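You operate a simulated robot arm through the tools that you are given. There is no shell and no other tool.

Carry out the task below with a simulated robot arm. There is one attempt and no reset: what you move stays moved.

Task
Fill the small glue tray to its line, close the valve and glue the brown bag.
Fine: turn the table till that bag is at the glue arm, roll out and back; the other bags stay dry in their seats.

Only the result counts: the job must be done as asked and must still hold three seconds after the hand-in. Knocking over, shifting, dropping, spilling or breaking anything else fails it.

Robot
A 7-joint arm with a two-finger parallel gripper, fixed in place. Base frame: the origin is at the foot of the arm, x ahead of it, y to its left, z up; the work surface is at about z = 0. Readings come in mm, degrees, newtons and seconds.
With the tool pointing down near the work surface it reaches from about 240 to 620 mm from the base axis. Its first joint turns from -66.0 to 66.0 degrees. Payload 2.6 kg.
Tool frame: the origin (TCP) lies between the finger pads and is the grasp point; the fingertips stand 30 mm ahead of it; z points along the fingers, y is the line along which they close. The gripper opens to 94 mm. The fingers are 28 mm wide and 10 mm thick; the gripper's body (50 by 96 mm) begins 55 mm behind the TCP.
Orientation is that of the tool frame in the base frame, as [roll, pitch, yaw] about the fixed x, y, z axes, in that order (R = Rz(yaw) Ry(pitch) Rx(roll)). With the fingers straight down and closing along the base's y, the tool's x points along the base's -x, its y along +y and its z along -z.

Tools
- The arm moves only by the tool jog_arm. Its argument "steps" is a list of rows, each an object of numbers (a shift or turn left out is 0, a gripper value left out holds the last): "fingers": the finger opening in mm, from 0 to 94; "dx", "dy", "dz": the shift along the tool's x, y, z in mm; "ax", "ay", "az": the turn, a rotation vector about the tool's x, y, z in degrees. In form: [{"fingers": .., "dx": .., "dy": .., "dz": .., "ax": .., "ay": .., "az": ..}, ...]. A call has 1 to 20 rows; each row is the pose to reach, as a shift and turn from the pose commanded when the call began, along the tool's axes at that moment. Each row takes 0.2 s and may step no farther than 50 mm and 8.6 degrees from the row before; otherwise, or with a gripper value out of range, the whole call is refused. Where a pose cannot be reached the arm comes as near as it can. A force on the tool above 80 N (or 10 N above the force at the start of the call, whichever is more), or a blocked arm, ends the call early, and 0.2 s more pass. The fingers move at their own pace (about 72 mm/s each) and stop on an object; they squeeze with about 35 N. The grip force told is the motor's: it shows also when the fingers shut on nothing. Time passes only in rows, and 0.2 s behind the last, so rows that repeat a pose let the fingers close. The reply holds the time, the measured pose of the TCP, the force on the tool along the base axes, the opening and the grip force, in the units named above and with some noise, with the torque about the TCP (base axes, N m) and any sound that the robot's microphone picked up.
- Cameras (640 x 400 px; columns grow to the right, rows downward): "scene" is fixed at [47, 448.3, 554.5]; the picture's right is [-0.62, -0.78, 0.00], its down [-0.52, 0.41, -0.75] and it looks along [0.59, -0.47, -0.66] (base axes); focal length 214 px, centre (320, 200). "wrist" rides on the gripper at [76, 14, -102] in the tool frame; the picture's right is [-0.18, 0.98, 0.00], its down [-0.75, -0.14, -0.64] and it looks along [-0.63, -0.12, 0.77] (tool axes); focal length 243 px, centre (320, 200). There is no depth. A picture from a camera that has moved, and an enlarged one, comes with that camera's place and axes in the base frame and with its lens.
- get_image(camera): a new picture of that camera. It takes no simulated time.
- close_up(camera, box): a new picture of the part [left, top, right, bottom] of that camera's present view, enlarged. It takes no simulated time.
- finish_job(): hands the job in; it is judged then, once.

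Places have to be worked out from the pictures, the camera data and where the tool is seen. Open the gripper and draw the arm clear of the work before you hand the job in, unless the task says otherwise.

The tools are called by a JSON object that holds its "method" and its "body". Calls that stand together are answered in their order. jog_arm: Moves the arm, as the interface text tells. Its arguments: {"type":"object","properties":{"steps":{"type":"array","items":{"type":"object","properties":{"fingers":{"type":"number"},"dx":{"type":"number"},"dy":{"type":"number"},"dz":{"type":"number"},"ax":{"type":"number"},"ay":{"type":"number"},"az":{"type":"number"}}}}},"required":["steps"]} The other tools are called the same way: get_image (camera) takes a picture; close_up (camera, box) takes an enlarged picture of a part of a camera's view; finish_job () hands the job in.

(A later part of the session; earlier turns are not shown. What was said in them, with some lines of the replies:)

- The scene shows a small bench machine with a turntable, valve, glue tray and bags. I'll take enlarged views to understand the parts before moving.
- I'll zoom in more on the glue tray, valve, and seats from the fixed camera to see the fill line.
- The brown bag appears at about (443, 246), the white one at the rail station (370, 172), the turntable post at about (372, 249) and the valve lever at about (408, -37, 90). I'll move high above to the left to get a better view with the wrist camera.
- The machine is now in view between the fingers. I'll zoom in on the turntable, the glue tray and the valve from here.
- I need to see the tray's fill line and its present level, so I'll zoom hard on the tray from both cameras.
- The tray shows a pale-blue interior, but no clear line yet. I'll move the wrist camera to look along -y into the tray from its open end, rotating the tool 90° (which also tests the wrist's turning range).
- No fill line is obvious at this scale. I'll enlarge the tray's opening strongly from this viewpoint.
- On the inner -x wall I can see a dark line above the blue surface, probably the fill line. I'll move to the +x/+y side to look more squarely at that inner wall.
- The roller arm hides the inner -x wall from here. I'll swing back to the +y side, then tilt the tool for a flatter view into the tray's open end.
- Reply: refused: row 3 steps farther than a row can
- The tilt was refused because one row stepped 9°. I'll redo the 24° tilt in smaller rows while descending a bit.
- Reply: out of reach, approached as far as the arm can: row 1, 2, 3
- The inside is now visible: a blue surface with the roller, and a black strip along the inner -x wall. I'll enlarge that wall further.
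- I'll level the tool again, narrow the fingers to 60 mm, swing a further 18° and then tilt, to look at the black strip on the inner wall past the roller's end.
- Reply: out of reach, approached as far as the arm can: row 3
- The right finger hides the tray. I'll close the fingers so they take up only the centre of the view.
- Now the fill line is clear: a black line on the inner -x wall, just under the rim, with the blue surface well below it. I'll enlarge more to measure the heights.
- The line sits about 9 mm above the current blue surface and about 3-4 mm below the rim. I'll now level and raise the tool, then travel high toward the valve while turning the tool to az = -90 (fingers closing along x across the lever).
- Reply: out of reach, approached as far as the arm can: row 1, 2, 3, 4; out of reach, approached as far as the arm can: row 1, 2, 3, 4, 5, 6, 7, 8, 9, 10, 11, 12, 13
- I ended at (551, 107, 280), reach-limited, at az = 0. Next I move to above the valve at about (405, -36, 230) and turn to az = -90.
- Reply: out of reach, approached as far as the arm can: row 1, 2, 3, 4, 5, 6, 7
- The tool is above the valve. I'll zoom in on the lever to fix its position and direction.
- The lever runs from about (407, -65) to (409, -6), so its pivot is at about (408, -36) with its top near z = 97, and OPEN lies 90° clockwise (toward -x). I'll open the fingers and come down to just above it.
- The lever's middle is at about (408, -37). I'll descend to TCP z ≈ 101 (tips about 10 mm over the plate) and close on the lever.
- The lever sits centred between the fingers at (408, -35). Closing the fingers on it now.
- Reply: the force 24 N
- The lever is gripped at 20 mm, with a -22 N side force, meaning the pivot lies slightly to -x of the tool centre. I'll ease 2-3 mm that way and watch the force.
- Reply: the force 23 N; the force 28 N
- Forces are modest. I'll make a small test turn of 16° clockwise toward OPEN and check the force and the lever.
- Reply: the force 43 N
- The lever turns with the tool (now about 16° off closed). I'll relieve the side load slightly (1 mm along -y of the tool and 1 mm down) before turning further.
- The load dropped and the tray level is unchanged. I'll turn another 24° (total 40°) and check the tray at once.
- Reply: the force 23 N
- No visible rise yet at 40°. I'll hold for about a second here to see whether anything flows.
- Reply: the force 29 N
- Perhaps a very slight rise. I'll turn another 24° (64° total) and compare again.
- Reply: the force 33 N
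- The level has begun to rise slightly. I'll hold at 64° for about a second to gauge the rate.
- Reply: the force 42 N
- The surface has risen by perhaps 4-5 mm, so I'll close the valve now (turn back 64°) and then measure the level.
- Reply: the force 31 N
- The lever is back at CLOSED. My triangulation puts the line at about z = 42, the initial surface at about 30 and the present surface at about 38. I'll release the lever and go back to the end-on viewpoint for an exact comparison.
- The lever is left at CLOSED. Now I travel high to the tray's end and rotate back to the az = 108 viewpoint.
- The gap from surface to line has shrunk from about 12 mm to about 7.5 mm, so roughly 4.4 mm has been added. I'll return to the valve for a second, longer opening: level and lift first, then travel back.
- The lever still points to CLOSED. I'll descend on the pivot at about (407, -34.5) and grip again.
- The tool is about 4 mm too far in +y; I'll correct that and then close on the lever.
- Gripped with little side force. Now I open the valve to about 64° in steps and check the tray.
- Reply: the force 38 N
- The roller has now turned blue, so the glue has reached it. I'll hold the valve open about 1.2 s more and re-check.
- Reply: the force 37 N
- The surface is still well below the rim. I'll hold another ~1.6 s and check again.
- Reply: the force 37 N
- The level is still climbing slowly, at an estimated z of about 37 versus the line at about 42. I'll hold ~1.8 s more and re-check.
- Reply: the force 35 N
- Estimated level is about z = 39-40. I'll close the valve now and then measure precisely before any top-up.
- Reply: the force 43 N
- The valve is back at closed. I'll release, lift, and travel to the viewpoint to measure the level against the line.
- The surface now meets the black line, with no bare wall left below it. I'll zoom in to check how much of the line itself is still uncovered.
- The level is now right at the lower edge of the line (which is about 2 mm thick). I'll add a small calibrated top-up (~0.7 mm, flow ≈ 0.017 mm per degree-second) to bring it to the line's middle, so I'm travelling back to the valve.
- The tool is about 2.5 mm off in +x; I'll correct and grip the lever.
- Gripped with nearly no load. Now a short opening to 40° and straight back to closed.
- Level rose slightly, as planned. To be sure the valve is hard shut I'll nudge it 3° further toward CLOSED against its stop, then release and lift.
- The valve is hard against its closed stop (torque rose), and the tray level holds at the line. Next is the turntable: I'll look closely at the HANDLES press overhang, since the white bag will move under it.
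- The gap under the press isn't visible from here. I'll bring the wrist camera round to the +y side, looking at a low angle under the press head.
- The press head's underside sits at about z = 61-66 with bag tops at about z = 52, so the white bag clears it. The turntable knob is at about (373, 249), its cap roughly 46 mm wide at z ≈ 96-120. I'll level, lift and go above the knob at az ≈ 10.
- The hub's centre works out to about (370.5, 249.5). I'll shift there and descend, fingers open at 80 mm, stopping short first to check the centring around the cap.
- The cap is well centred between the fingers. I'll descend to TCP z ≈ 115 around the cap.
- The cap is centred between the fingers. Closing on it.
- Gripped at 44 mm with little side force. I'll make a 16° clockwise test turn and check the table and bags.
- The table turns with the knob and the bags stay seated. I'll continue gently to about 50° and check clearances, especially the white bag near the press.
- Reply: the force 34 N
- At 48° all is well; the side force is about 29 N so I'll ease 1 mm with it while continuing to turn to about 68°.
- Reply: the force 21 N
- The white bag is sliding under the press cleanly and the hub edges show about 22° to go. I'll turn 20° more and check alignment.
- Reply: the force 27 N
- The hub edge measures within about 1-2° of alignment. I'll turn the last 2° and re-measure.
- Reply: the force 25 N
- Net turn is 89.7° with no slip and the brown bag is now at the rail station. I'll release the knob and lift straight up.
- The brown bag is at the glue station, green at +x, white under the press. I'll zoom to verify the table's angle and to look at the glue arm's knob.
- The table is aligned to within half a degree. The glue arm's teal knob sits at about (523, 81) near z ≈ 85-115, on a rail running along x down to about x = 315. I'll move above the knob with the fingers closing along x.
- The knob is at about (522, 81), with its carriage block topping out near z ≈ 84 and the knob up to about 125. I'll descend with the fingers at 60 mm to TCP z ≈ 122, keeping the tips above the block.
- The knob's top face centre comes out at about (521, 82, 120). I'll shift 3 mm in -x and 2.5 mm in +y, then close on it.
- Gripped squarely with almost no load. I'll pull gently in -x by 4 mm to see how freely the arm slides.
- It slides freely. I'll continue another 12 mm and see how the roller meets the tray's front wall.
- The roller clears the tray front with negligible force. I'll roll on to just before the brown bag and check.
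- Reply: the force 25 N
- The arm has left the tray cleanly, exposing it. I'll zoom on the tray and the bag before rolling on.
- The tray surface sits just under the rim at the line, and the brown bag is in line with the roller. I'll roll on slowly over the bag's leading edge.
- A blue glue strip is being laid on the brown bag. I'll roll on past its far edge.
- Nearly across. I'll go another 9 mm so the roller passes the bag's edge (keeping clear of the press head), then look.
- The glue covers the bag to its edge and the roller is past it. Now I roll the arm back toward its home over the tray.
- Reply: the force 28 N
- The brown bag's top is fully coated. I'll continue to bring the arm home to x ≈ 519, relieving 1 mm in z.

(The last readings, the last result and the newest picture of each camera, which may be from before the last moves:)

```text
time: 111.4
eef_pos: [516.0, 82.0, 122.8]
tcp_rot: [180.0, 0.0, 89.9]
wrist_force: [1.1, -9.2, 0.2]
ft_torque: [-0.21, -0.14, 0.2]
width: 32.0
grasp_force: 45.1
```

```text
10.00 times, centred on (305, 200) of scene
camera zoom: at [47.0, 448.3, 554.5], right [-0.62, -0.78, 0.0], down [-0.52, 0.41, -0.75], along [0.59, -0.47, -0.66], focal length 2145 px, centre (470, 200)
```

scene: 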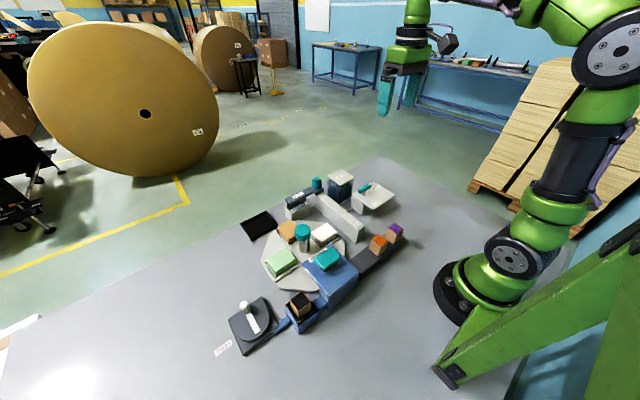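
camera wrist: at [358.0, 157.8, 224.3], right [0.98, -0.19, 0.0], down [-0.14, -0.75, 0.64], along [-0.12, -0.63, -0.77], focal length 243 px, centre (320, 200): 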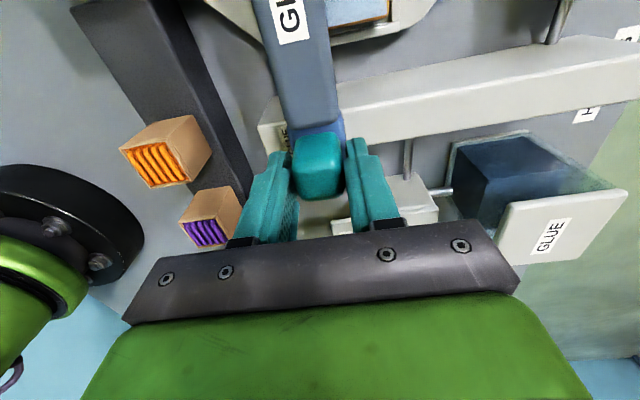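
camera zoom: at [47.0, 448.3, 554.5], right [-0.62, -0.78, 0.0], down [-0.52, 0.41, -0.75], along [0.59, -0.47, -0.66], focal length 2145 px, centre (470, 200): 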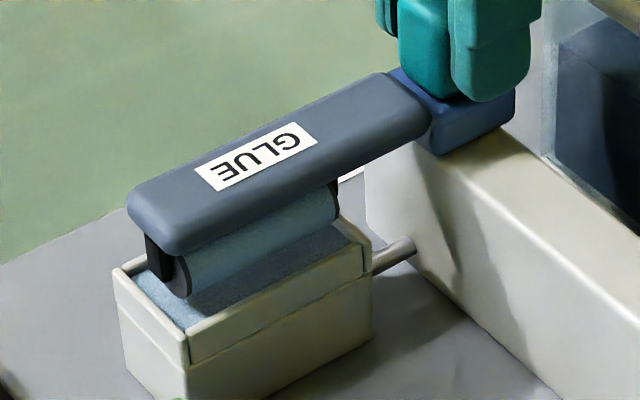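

The roller is back over the tray. I'll push the last few mm gently until it meets its home stop.

{"method": "jog_arm", "body": {"steps": [{"dy": 1.5}, {"dy": 3}, {"dy": 4.5}, {"dy": 4.5}]}}

{"method": "close_up", "body": {"camera": "wrist", "box": [200, 40, 440, 240]}}

{"method": "close_up", "body": {"camera": "scene", "box": [284, 193, 306, 217]}}

```text
time: 112.4
eef_pos: [518.4, 82.1, 122.6]
tcp_rot: [180.0, -0.1, 90.0]
wrist_force: [-0.6, -5.7, 4.9]
ft_torque: [-0.45, 0.02, -0.08]
width: 32.2
grasp_force: 45.2
```

```text
2.00 times, centred on (320, 140) of wrist
camera zoom: at [535.7, 157.8, 224.7], right [0.98, -0.18, 0.0], down [-0.14, -0.75, 0.64], along [-0.12, -0.63, -0.77], focal length 485 px, centre (320, 320)
```

zoom: 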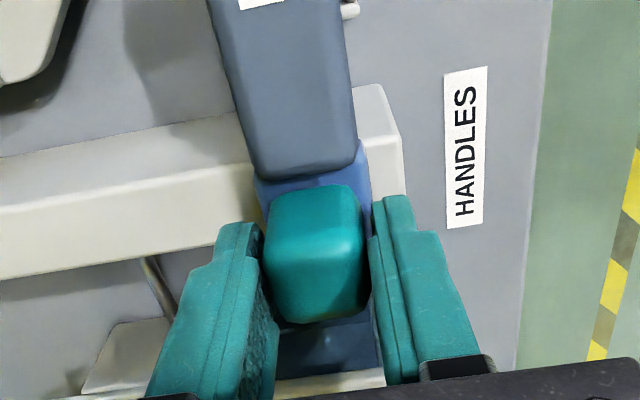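

```text
16.00 times, centred on (295, 205) of scene
camera zoom: at [47.0, 448.3, 554.5], right [-0.62, -0.78, 0.0], down [-0.52, 0.41, -0.75], along [0.59, -0.47, -0.66], focal length 3432 px, centre (720, 120)
```

zoom: 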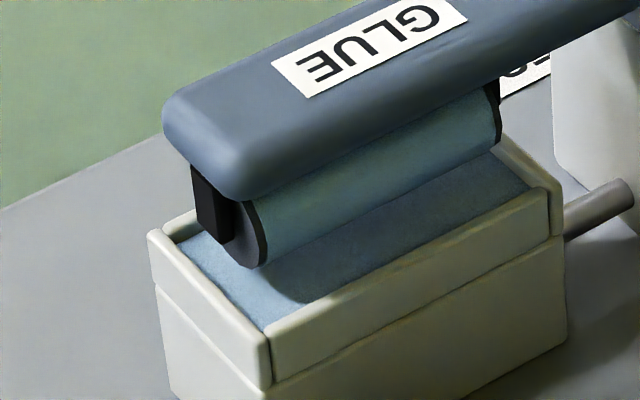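

The arm looks home again. I'll give it 1.5 mm more toward the stop, then release and lift clear.

{"method": "jog_arm", "body": {"steps": [{"dy": 1}, {"dy": 1.5}, {"dy": 1.5}]}}

{"method": "jog_arm", "body": {"steps": [{"fingers": 45}, {"fingers": 60}, {"fingers": 60}, {"fingers": 60, "dz": -30}, {"fingers": 60, "dz": -70}, {"fingers": 60, "dz": -110}]}}

{"method": "close_up", "body": {"camera": "scene", "box": [284, 193, 306, 217]}}

{"method": "close_up", "body": {"camera": "scene", "box": [220, 160, 420, 285]}}

```text
time: 113.2
eef_pos: [519.8, 82.3, 121.9]
tcp_rot: [-179.9, -0.1, 90.0]
wrist_force: [-17.5, -1.1, 16.8]
ft_torque: [-1.19, 0.14, 0.06]
width: 32.0
grasp_force: 45.1
```

```text
time: 114.6
eef_pos: [520.1, 82.6, 231.8]
tcp_rot: [180.0, 0.0, 90.0]
wrist_force: [0.2, 0.1, -0.5]
ft_torque: [0.01, -0.03, 0.03]
width: 59.7
grasp_force: 0.0
```

```text
16.00 times, centred on (295, 205) of scene
camera zoom: at [47.0, 448.3, 554.5], right [-0.62, -0.78, 0.0], down [-0.52, 0.41, -0.75], along [0.59, -0.47, -0.66], focal length 3432 px, centre (720, 120)
```

zoom: 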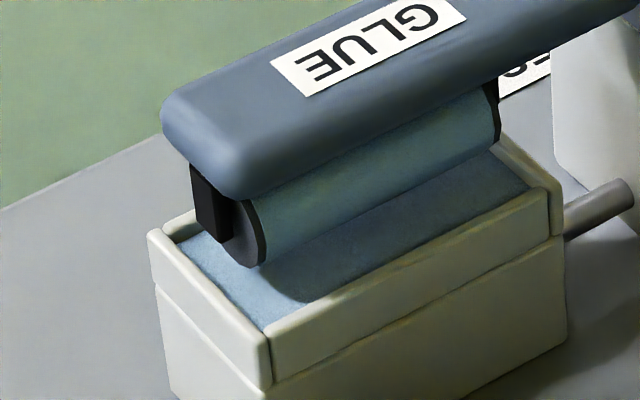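

```text
3.20 times, centred on (320, 222) of scene
camera zoom: at [47.0, 448.3, 554.5], right [-0.62, -0.78, 0.0], down [-0.52, 0.41, -0.75], along [0.59, -0.47, -0.66], focal length 686 px, centre (320, 128)
```

zoom: 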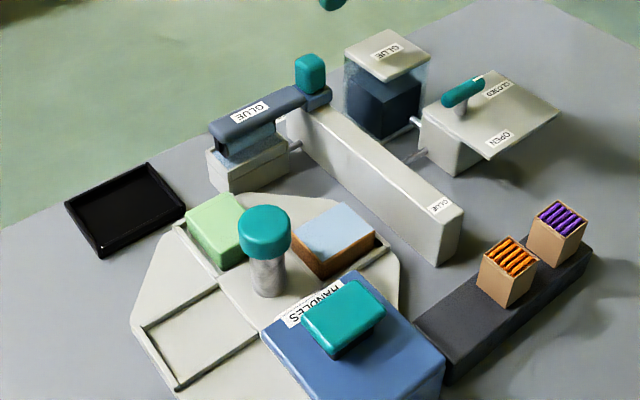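

The arm is at its home stop, the brown bag is coated, and the others are dry in their seats. I'll re-check the tray level against the line from the end-on viewpoint, since the roller took some glue.

{"method": "jog_arm", "body": {"steps": [{"dx": 40, "dy": -8, "fingers": 0, "az": 4}, {"dx": 80, "dy": -16, "fingers": 0, "az": 8}, {"dx": 120, "dy": -24, "az": 12}, {"dx": 160, "dy": -30, "az": 18}, {"dx": 178, "dy": -32, "az": 18, "dz": 30}, {"dx": 178, "dy": -32, "az": 18, "dz": 70}, {"dx": 178, "dy": -32, "az": 18, "dz": 106}]}}

{"method": "jog_arm", "body": {"steps": [{"dx": 4, "dy": 2, "dz": 12, "ay": -7}, {"dx": 8, "dy": 4, "dz": 23, "ay": -14}, {"dx": 12, "dy": 4, "dz": 34, "ay": -20}]}}

{"method": "close_up", "body": {"camera": "wrist", "box": [345, 140, 415, 220]}}

{"method": "close_up", "body": {"camera": "wrist", "box": [362, 172, 386, 200]}}

```text
time: 116.2
eef_pos: [487.6, 261.6, 129.2]
tcp_rot: [-180.0, 0.0, 72.0]
wrist_force: [0.7, -0.2, 0.5]
ft_torque: [0.0, 0.01, 0.01]
width: 0.1
grasp_force: 33.4
```

```text
time: 117.0
eef_pos: [496.2, 271.2, 93.3]
tcp_rot: [-179.9, 20.0, 72.0]
wrist_force: [-0.4, 0.0, -0.2]
ft_torque: [-0.02, -0.08, -0.01]
width: 0.0
grasp_force: 32.9
```

```text
5.00 times, centred on (380, 180) of wrist
camera zoom: at [544.4, 367.9, 162.9], right [0.88, -0.47, 0.06], down [-0.28, -0.42, 0.86], along [-0.38, -0.78, -0.5], focal length 1213 px, centre (20, 300)
```

zoom: 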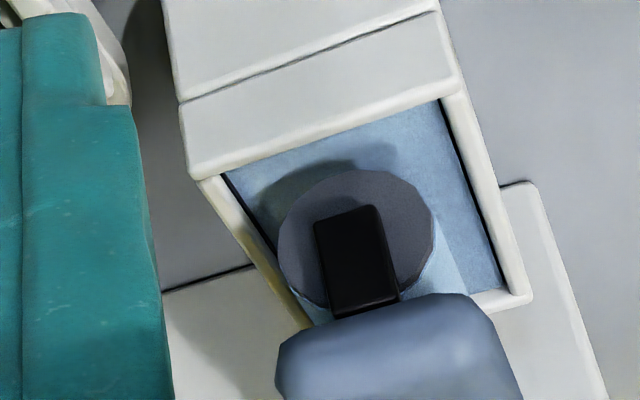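

```text
14.29 times, centred on (374, 186) of wrist
camera zoom: at [544.4, 367.9, 162.9], right [0.88, -0.47, 0.06], down [-0.28, -0.42, 0.86], along [-0.38, -0.78, -0.5], focal length 3466 px, centre (-451, 400)
```

zoom: 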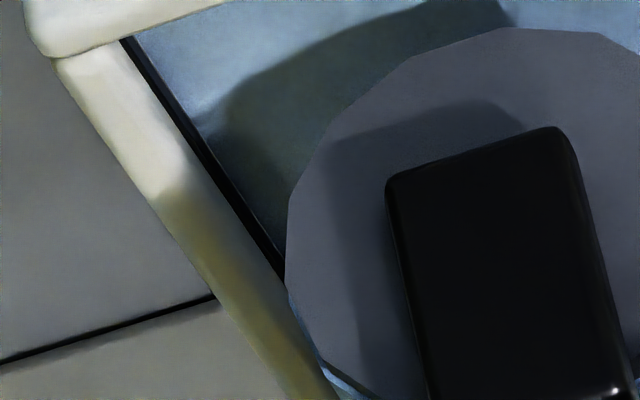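

{"method": "close_up", "body": {"camera": "wrist", "box": [364, 170, 378, 182]}}

{"method": "close_up", "body": {"camera": "wrist", "box": [130, 0, 420, 180]}}

```text
16.00 times, centred on (371, 176) of wrist
camera zoom: at [544.4, 367.9, 162.9], right [0.88, -0.47, 0.06], down [-0.28, -0.42, 0.86], along [-0.38, -0.78, -0.5], focal length 3882 px, centre (-496, 584)
```

zoom: 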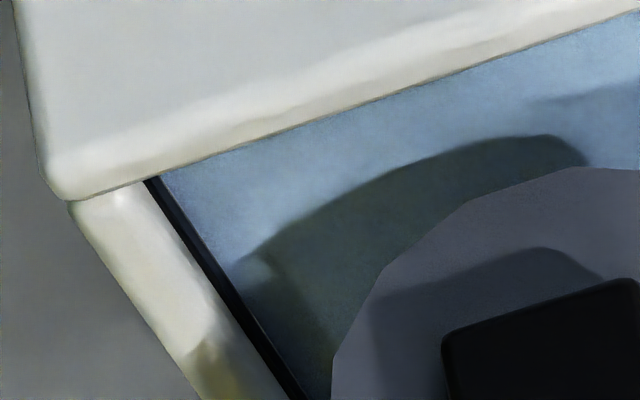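

```text
2.21 times, centred on (275, 90) of wrist
camera zoom: at [544.4, 367.9, 162.9], right [0.88, -0.47, 0.06], down [-0.28, -0.42, 0.86], along [-0.38, -0.78, -0.5], focal length 535 px, centre (419, 443)
```

zoom: 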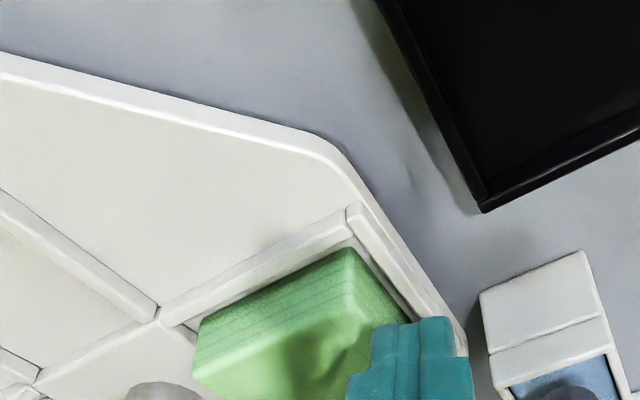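

The surface is right at the line's lower edge after the roller's take-up. To sit in the middle of the line I'll add about 1 mm more; so back to the valve along the same high path.

{"method": "jog_arm", "body": {"steps": [{"dx": -10, "dz": -28, "ay": 7}, {"dx": -22, "dz": -62, "ay": 14}, {"dx": -36, "dz": -100, "ay": 20}, {"dx": -48, "dz": -132, "ay": 20}]}}

{"method": "jog_arm", "body": {"steps": [{"az": -8}, {"az": -16}, {"az": -24}, {"az": -32}, {"az": -40}, {"az": -48}, {"az": -56}, {"az": -64}, {"az": -72}, {"az": -79}]}}

{"method": "jog_arm", "body": {"steps": [{"az": -8.5, "dx": -5, "dy": -22.4}, {"az": -17, "dx": -10, "dy": -44.8}, {"az": -25.5, "dx": -15, "dy": -67}, {"az": -34, "dx": -20, "dy": -89.5}, {"az": -42.5, "dx": -25, "dy": -112}, {"az": -51, "dx": -30, "dy": -134}, {"az": -59.5, "dx": -35, "dy": -157}, {"az": -68, "dx": -40, "dy": -179}, {"az": -76.5, "dx": -45, "dy": -201}, {"az": -85, "dx": -50, "dy": -224}, {"az": -93.5, "dx": -55, "dy": -246}, {"az": -102, "dx": -60, "dy": -268}, {"az": -110.5, "dx": -65.5, "dy": -291}, {"az": -119, "dx": -70.6, "dy": -313}, {"az": -119, "dx": -70.6, "dy": -313, "fingers": 50}, {"az": -119, "dx": -70.6, "dy": -313, "fingers": 50}]}}

{"method": "close_up", "body": {"camera": "wrist", "box": [240, 0, 420, 160]}}

```text
time: 118.0
eef_pos: [496.9, 268.7, 233.6]
tcp_rot: [-179.9, 0.0, 72.0]
wrist_force: [-0.9, 0.0, -0.1]
ft_torque: [0.0, 0.01, -0.01]
width: 0.1
grasp_force: 33.1
```

```text
time: 120.2
eef_pos: [497.7, 269.8, 231.9]
tcp_rot: [180.0, 0.0, 151.1]
wrist_force: [0.1, 0.4, 0.0]
ft_torque: [0.02, -0.01, 0.04]
width: 0.0
grasp_force: 32.9
```

```text
time: 123.6
eef_pos: [405.6, -37.2, 229.4]
tcp_rot: [-180.0, 0.0, -89.9]
wrist_force: [-0.1, -0.2, 0.2]
ft_torque: [-0.01, 0.0, -0.01]
width: 50.3
grasp_force: 0.1
```

```text
2.50 times, centred on (330, 80) of wrist
camera zoom: at [394.1, -114.0, 331.3], right [-0.98, 0.18, 0.0], down [0.14, 0.75, 0.64], along [0.12, 0.63, -0.77], focal length 606 px, centre (295, 500)
```

zoom: 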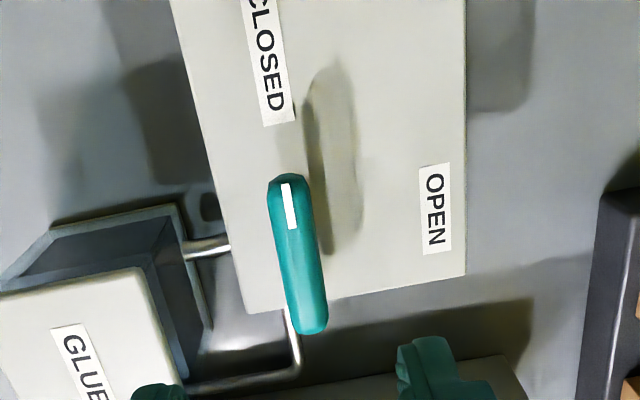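

The lever is still at CLOSED. I'll descend onto the pivot and check centring.

{"method": "jog_arm", "body": {"steps": [{"dx": -3, "dy": 1, "dz": 40}, {"dx": -3, "dy": 1, "dz": 80}, {"dx": -3, "dy": 1, "dz": 115}, {"dx": -3, "dy": 1, "dz": 128}, {"dx": -3, "dy": 1, "dz": 128}]}}

{"method": "close_up", "body": {"camera": "wrist", "box": [200, 40, 440, 240]}}

```text
time: 124.8
eef_pos: [406.7, -34.8, 104.2]
tcp_rot: [180.0, 0.0, -89.9]
wrist_force: [0.2, 0.0, 0.0]
ft_torque: [0.01, 0.0, 0.0]
width: 50.0
grasp_force: 0.0
```

```text
2.00 times, centred on (320, 140) of wrist
camera zoom: at [394.6, -111.9, 205.9], right [-0.98, 0.18, 0.0], down [0.14, 0.75, 0.64], along [0.12, 0.63, -0.77], focal length 485 px, centre (320, 320)
```

zoom: 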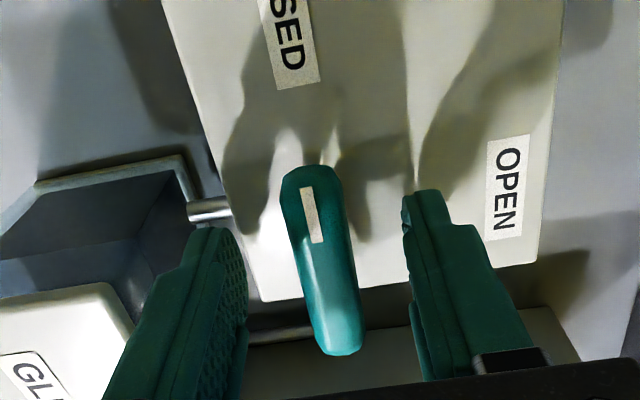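

Well centred; a small 1.5 mm correction, then close on the lever.

{"method": "jog_arm", "body": {"steps": [{"dx": -1, "dy": 1.6, "dz": 1.8}, {"dx": -1, "dy": 1.6, "dz": 1.8}, {"dx": -1, "dy": 1.6, "dz": 1.8, "fingers": 0}, {"dx": -1, "dy": 1.6, "dz": 1.8, "fingers": 0}, {"dx": -1, "dy": 1.6, "dz": 1.8, "fingers": 0}, {"dx": -1, "dy": 1.6, "dz": 1.8, "fingers": 0}]}}

```text
time: 126.2
eef_pos: [404.8, -34.2, 103.4]
tcp_rot: [-180.0, 0.1, -90.0]
wrist_force: [6.1, -0.4, -5.2]
ft_torque: [0.08, -0.01, -0.04]
width: 20.2
grasp_force: 44.9
```

Gripped with little load. Now a brief opening to 48° and straight back to closed with a slight push onto the stop.

{"method": "jog_arm", "body": {"steps": [{"az": 8}, {"az": 16}, {"az": 24}, {"az": 32}, {"az": 40}, {"az": 48}, {"az": 40}, {"az": 32}, {"az": 24}, {"az": 16}, {"az": 8}, {"az": 0}, {"az": -2}, {"az": -2}]}}

{"method": "close_up", "body": {"camera": "scene", "box": [284, 193, 306, 217]}}

{"method": "close_up", "body": {"camera": "wrist", "box": [200, 40, 440, 240]}}

```text
time: 129.2
eef_pos: [404.4, -34.7, 105.1]
tcp_rot: [-179.9, 0.0, -88.1]
wrist_force: [-20.4, 2.3, 49.4]
ft_torque: [-0.36, -0.14, -1.84]
width: 15.9
grasp_force: 45.2
```

```text
16.00 times, centred on (295, 205) of scene
camera zoom: at [46.7, 448.3, 554.5], right [-0.62, -0.78, 0.0], down [-0.52, 0.41, -0.75], along [0.59, -0.47, -0.66], focal length 3432 px, centre (720, 120)
```

zoom: 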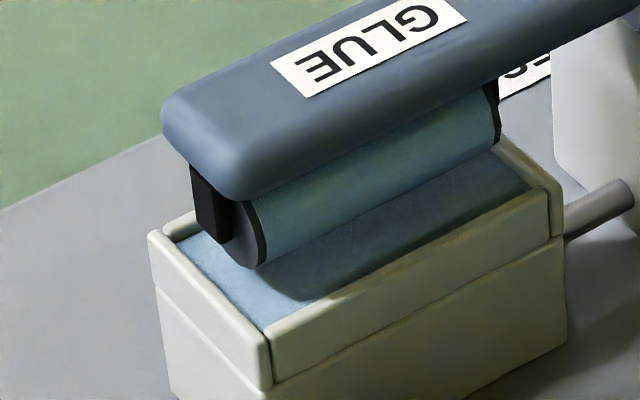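

```text
2.00 times, centred on (320, 140) of wrist
camera zoom: at [394.7, -111.4, 206.8], right [-0.99, 0.15, 0.0], down [0.12, 0.76, 0.64], along [0.1, 0.63, -0.77], focal length 485 px, centre (320, 320)
```

zoom: 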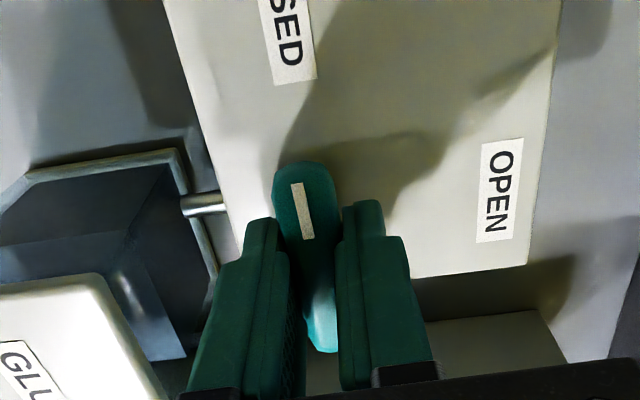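

The fingers rode up on the lever a little (width 16 mm), though the stop torque is felt. I'll release, lift and check the lever's position.

{"method": "jog_arm", "body": {"steps": [{"fingers": 30}, {"fingers": 50}, {"fingers": 50}, {"fingers": 50, "dz": -40}, {"fingers": 50, "dz": -85}, {"fingers": 50, "dz": -125}, {"fingers": 50, "dz": -125}]}}

{"method": "close_up", "body": {"camera": "wrist", "box": [240, 0, 420, 160]}}

{"method": "close_up", "body": {"camera": "scene", "box": [320, 165, 400, 220]}}

{"method": "close_up", "body": {"camera": "scene", "box": [284, 193, 306, 217]}}

```text
time: 130.8
eef_pos: [406.7, -34.2, 228.1]
tcp_rot: [180.0, 0.0, -88.0]
wrist_force: [0.1, -0.3, 0.8]
ft_torque: [-0.02, 0.0, 0.0]
width: 50.0
grasp_force: 0.1
```

```text
2.50 times, centred on (330, 80) of wrist
camera zoom: at [396.6, -112.2, 330.2], right [-0.99, 0.15, 0.0], down [0.11, 0.76, 0.64], along [0.1, 0.63, -0.77], focal length 606 px, centre (295, 500)
```

zoom: 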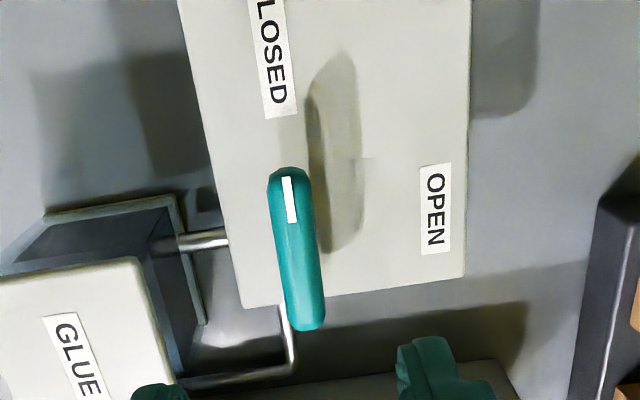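

```text
7.27 times, centred on (360, 192) of scene
camera zoom: at [47.0, 448.3, 554.5], right [-0.62, -0.78, 0.0], down [-0.52, 0.41, -0.75], along [0.59, -0.47, -0.66], focal length 1560 px, centre (29, 254)
```

zoom: 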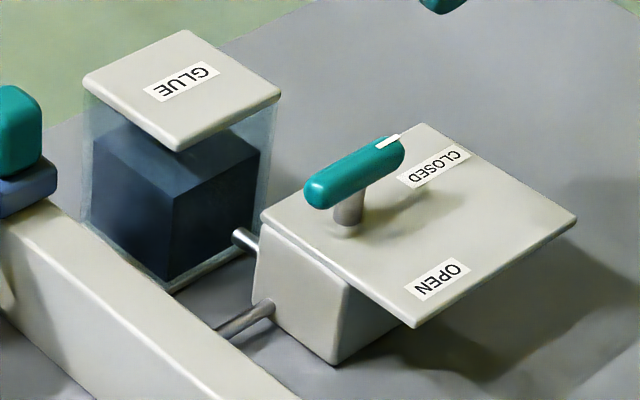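

```text
16.00 times, centred on (295, 205) of scene
camera zoom: at [47.0, 448.3, 554.5], right [-0.62, -0.78, 0.0], down [-0.52, 0.41, -0.75], along [0.59, -0.47, -0.66], focal length 3432 px, centre (720, 120)
```

zoom: 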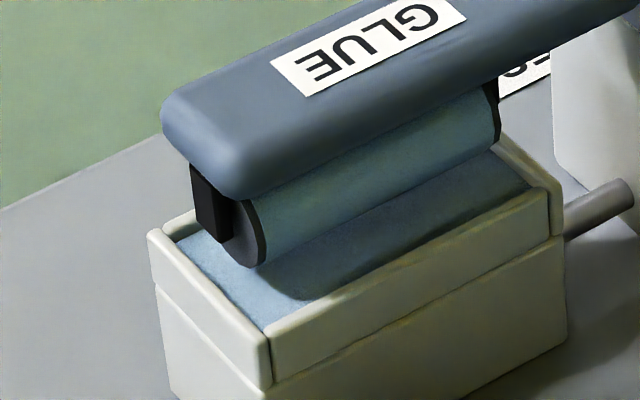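

The lever is exactly as in the first picture (CLOSED). I'll make one last level check from the end-on viewpoint before withdrawing.

{"method": "jog_arm", "body": {"steps": [{"fingers": 0, "az": 8.5, "dx": -21, "dy": -6}, {"az": 17, "dx": -42, "dy": -12}, {"az": 25.5, "dx": -63, "dy": -18}, {"az": 34, "dx": -84, "dy": -24}, {"az": 42.5, "dx": -105, "dy": -30}, {"az": 51, "dx": -126, "dy": -36}, {"az": 59.5, "dx": -147, "dy": -42}, {"az": 68, "dx": -168, "dy": -48}, {"az": 76.5, "dx": -189, "dy": -54}, {"az": 85, "dx": -210, "dy": -60}, {"az": 93.5, "dx": -231, "dy": -66}, {"az": 102, "dx": -252, "dy": -72}, {"az": 110.5, "dx": -273, "dy": -84}, {"az": 117, "dx": -297, "dy": -94}]}}

{"method": "jog_arm", "body": {"steps": [{"az": 8}, {"az": 16}, {"az": 24}, {"az": 32}, {"az": 40, "dz": 20}, {"az": 48, "dz": 40}, {"az": 56, "dz": 60}, {"az": 64, "dz": 80}, {"az": 72, "dz": 98}, {"az": 79, "dz": 102}]}}

```text
time: 133.8
eef_pos: [489.3, 265.6, 228.2]
tcp_rot: [179.9, -0.1, 154.9]
wrist_force: [-0.9, -0.1, 0.3]
ft_torque: [0.04, -0.01, 0.01]
width: 0.0
grasp_force: 32.9
```

```text
time: 136.0
eef_pos: [488.7, 264.1, 126.2]
tcp_rot: [179.9, 0.1, 75.9]
wrist_force: [0.2, 0.1, 0.2]
ft_torque: [0.0, 0.01, -0.01]
width: 0.0
grasp_force: 33.5
```

{"method": "jog_arm", "body": {"steps": [{"az": 4, "dx": 2, "dy": 2}]}}

{"method": "jog_arm", "body": {"steps": [{"dx": 3, "dy": 2, "dz": 12, "ay": -7}, {"dx": 6, "dy": 4, "dz": 23, "ay": -14}, {"dx": 10, "dy": 4, "dz": 34, "ay": -20}]}}

{"method": "close_up", "body": {"camera": "wrist", "box": [345, 140, 415, 220]}}

{"method": "close_up", "body": {"camera": "wrist", "box": [364, 174, 378, 186]}}

```text
time: 136.4
eef_pos: [490.5, 265.9, 126.4]
tcp_rot: [180.0, -0.1, 71.9]
wrist_force: [0.2, 0.1, 0.2]
ft_torque: [-0.03, 0.01, 0.02]
width: 0.0
grasp_force: 33.0
```

```text
time: 137.2
eef_pos: [494.1, 275.7, 90.8]
tcp_rot: [-180.0, 20.0, 72.1]
wrist_force: [0.5, -0.5, 0.0]
ft_torque: [-0.02, 0.0, -0.03]
width: 0.0
grasp_force: 31.8
```

```text
5.00 times, centred on (380, 180) of wrist
camera zoom: at [543.4, 372.8, 161.8], right [0.88, -0.47, 0.06], down [-0.28, -0.42, 0.86], along [-0.38, -0.78, -0.5], focal length 1213 px, centre (20, 300)
```

zoom: 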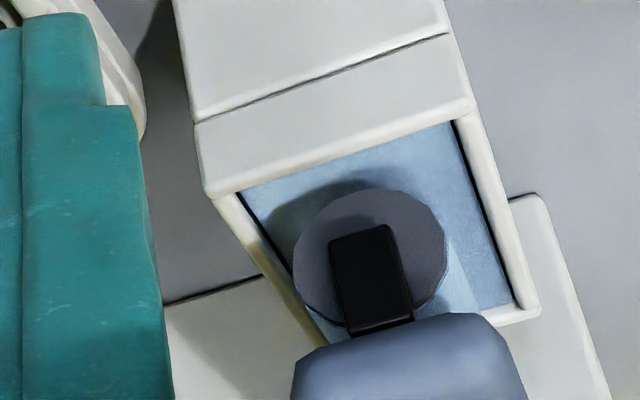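

```text
16.00 times, centred on (371, 180) of wrist
camera zoom: at [543.4, 372.8, 161.8], right [0.88, -0.47, 0.06], down [-0.28, -0.42, 0.86], along [-0.38, -0.78, -0.5], focal length 3882 px, centre (-496, 520)
```

zoom: 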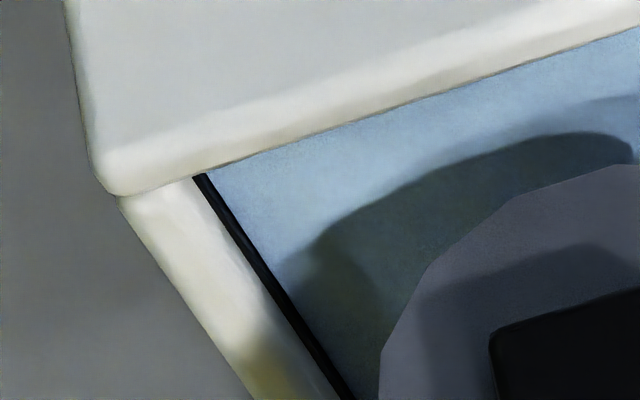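

The surface now lies within the black line itself. I'll withdraw: level and lift, then return high to the starting area with the gripper open.

{"method": "jog_arm", "body": {"steps": [{"dx": -10, "dz": -28, "ay": 7}, {"dx": -22, "dz": -62, "ay": 14}, {"dx": -36, "dz": -100, "ay": 20}, {"dx": -48, "dz": -132, "ay": 20}]}}

{"method": "jog_arm", "body": {"steps": [{"az": -8, "dz": -15}, {"az": -16, "dz": -30}, {"az": -24, "dz": -45}, {"az": -32, "dz": -60}, {"az": -40, "dz": -70}, {"az": -48, "dz": -70}, {"az": -56, "dz": -70}, {"az": -64, "dz": -70}, {"az": -72, "dz": -70}, {"az": -79, "dz": -70}]}}

```text
time: 138.2
eef_pos: [499.3, 272.3, 236.3]
tcp_rot: [-179.9, -0.1, 72.0]
wrist_force: [-0.5, -0.5, -1.2]
ft_torque: [-0.01, -0.03, 0.0]
width: 0.0
grasp_force: 32.6
```

```text
time: 140.4
eef_pos: [483.2, 277.5, 293.5]
tcp_rot: [180.0, 0.0, 151.1]
wrist_force: [0.3, -0.1, -0.4]
ft_torque: [0.03, 0.0, -0.04]
width: 0.2
grasp_force: 33.1
out of reach, approached as far as the arm can: row 3, 4, 5, 6, 7, 8, 9, 10
```

{"method": "jog_arm", "body": {"steps": [{"dx": -3, "dy": -35, "dz": -10, "az": -3, "fingers": 94}, {"dx": -6, "dy": -70, "dz": -20, "az": -6, "fingers": 94}, {"dx": -9, "dy": -105, "dz": -30, "az": -9, "fingers": 94}, {"dx": -12, "dy": -140, "dz": -40, "az": -12, "fingers": 94}, {"dx": -15, "dy": -175, "dz": -50, "az": -15, "fingers": 94}, {"dx": -18, "dy": -210, "dz": -60, "az": -18, "fingers": 94}, {"dx": -21, "dy": -245, "dz": -70, "az": -21, "fingers": 94}, {"dx": -24, "dy": -280, "dz": -80, "az": -24, "fingers": 94}, {"dx": -27, "dy": -315, "dz": -90, "az": -27, "fingers": 94}, {"dx": -29, "dy": -346, "dz": -95, "az": -29, "fingers": 94}]}}

{"method": "get_image", "body": {"camera": "scene"}}

{"method": "close_up", "body": {"camera": "scene", "box": [220, 160, 420, 285]}}

{"method": "close_up", "body": {"camera": "scene", "box": [255, 205, 355, 300]}}

```text
time: 142.6
eef_pos: [343.0, -39.1, 387.1]
tcp_rot: [-180.0, 0.0, -179.9]
wrist_force: [-0.2, -0.2, -0.1]
ft_torque: [0.0, -0.01, -0.01]
width: 94.0
grasp_force: 0.0
out of reach, approached as far as the arm can: row 1, 2
```

```text
taken
```

scene: 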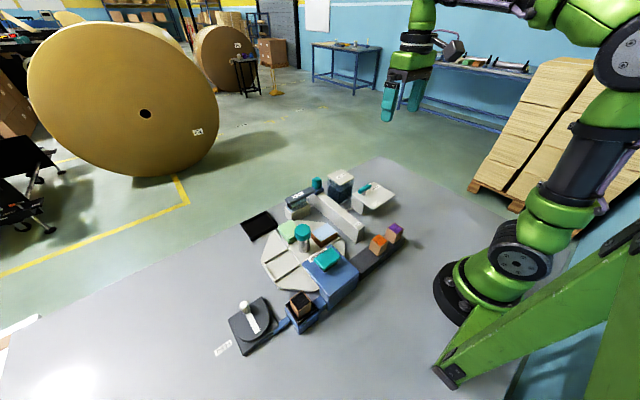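

```text
3.20 times, centred on (320, 222) of scene
camera zoom: at [47.0, 448.3, 554.5], right [-0.62, -0.78, 0.0], down [-0.52, 0.41, -0.75], along [0.59, -0.47, -0.66], focal length 686 px, centre (320, 128)
```

zoom: 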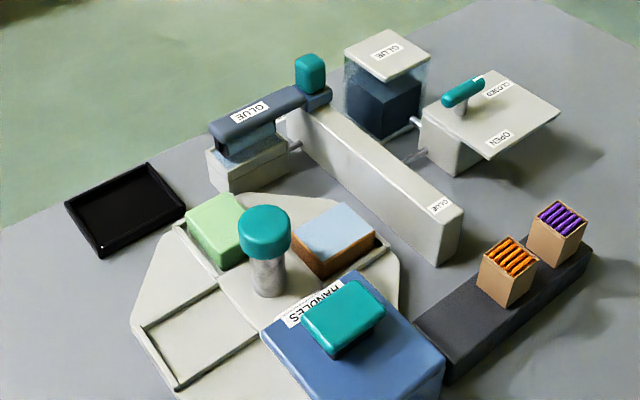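

```text
4.21 times, centred on (305, 252) of scene
camera zoom: at [47.0, 448.3, 554.5], right [-0.62, -0.78, 0.0], down [-0.52, 0.41, -0.75], along [0.59, -0.47, -0.66], focal length 903 px, centre (383, -21)
```

zoom: 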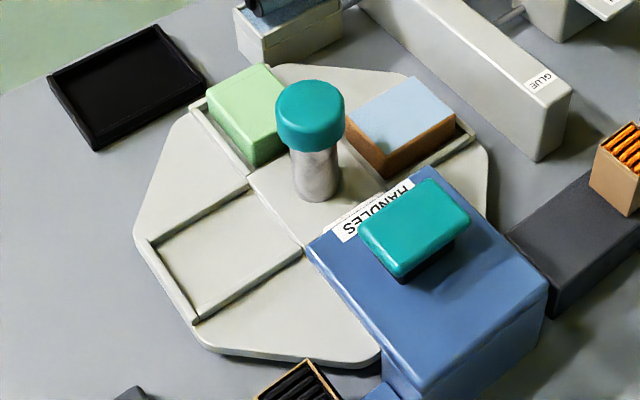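

The tray is at its line, the valve is shut, the glue arm is home, the brown bag is coated, and nothing else has moved. The gripper is open and well clear, so I'm handing the job in.

{"method": "finish_job", "body": {}}

```text
The job is handed in.
```

I filled the glue tray to its line, shut the valve, and glued the brown bag. The job is handed in, but I haven't seen a verdict.

- **Tray:** the glue surface lay within the black line on the last close look. The roller took up a little glue, so I reopened the valve briefly after gluing and added about 1 mm.
- **Valve:** the lever is back at CLOSED, in the same position as at the start, and it pressed against its stop when I turned it there.
- **Brown bag:** I turned the table 90° clockwise to bring it to the glue arm, then rolled out and back once. Its top is coated edge to edge, and the glue arm is back at its home stop.
- **Other bags:** the green bag is dry in its seat. The white one is now under the HANDLES press, out of sight in the last pictures. It was dry and seated when I last saw it, and the roller never passed near it.

The gripper is open and the arm is clear of the work. I saw nothing else moved or spilled.
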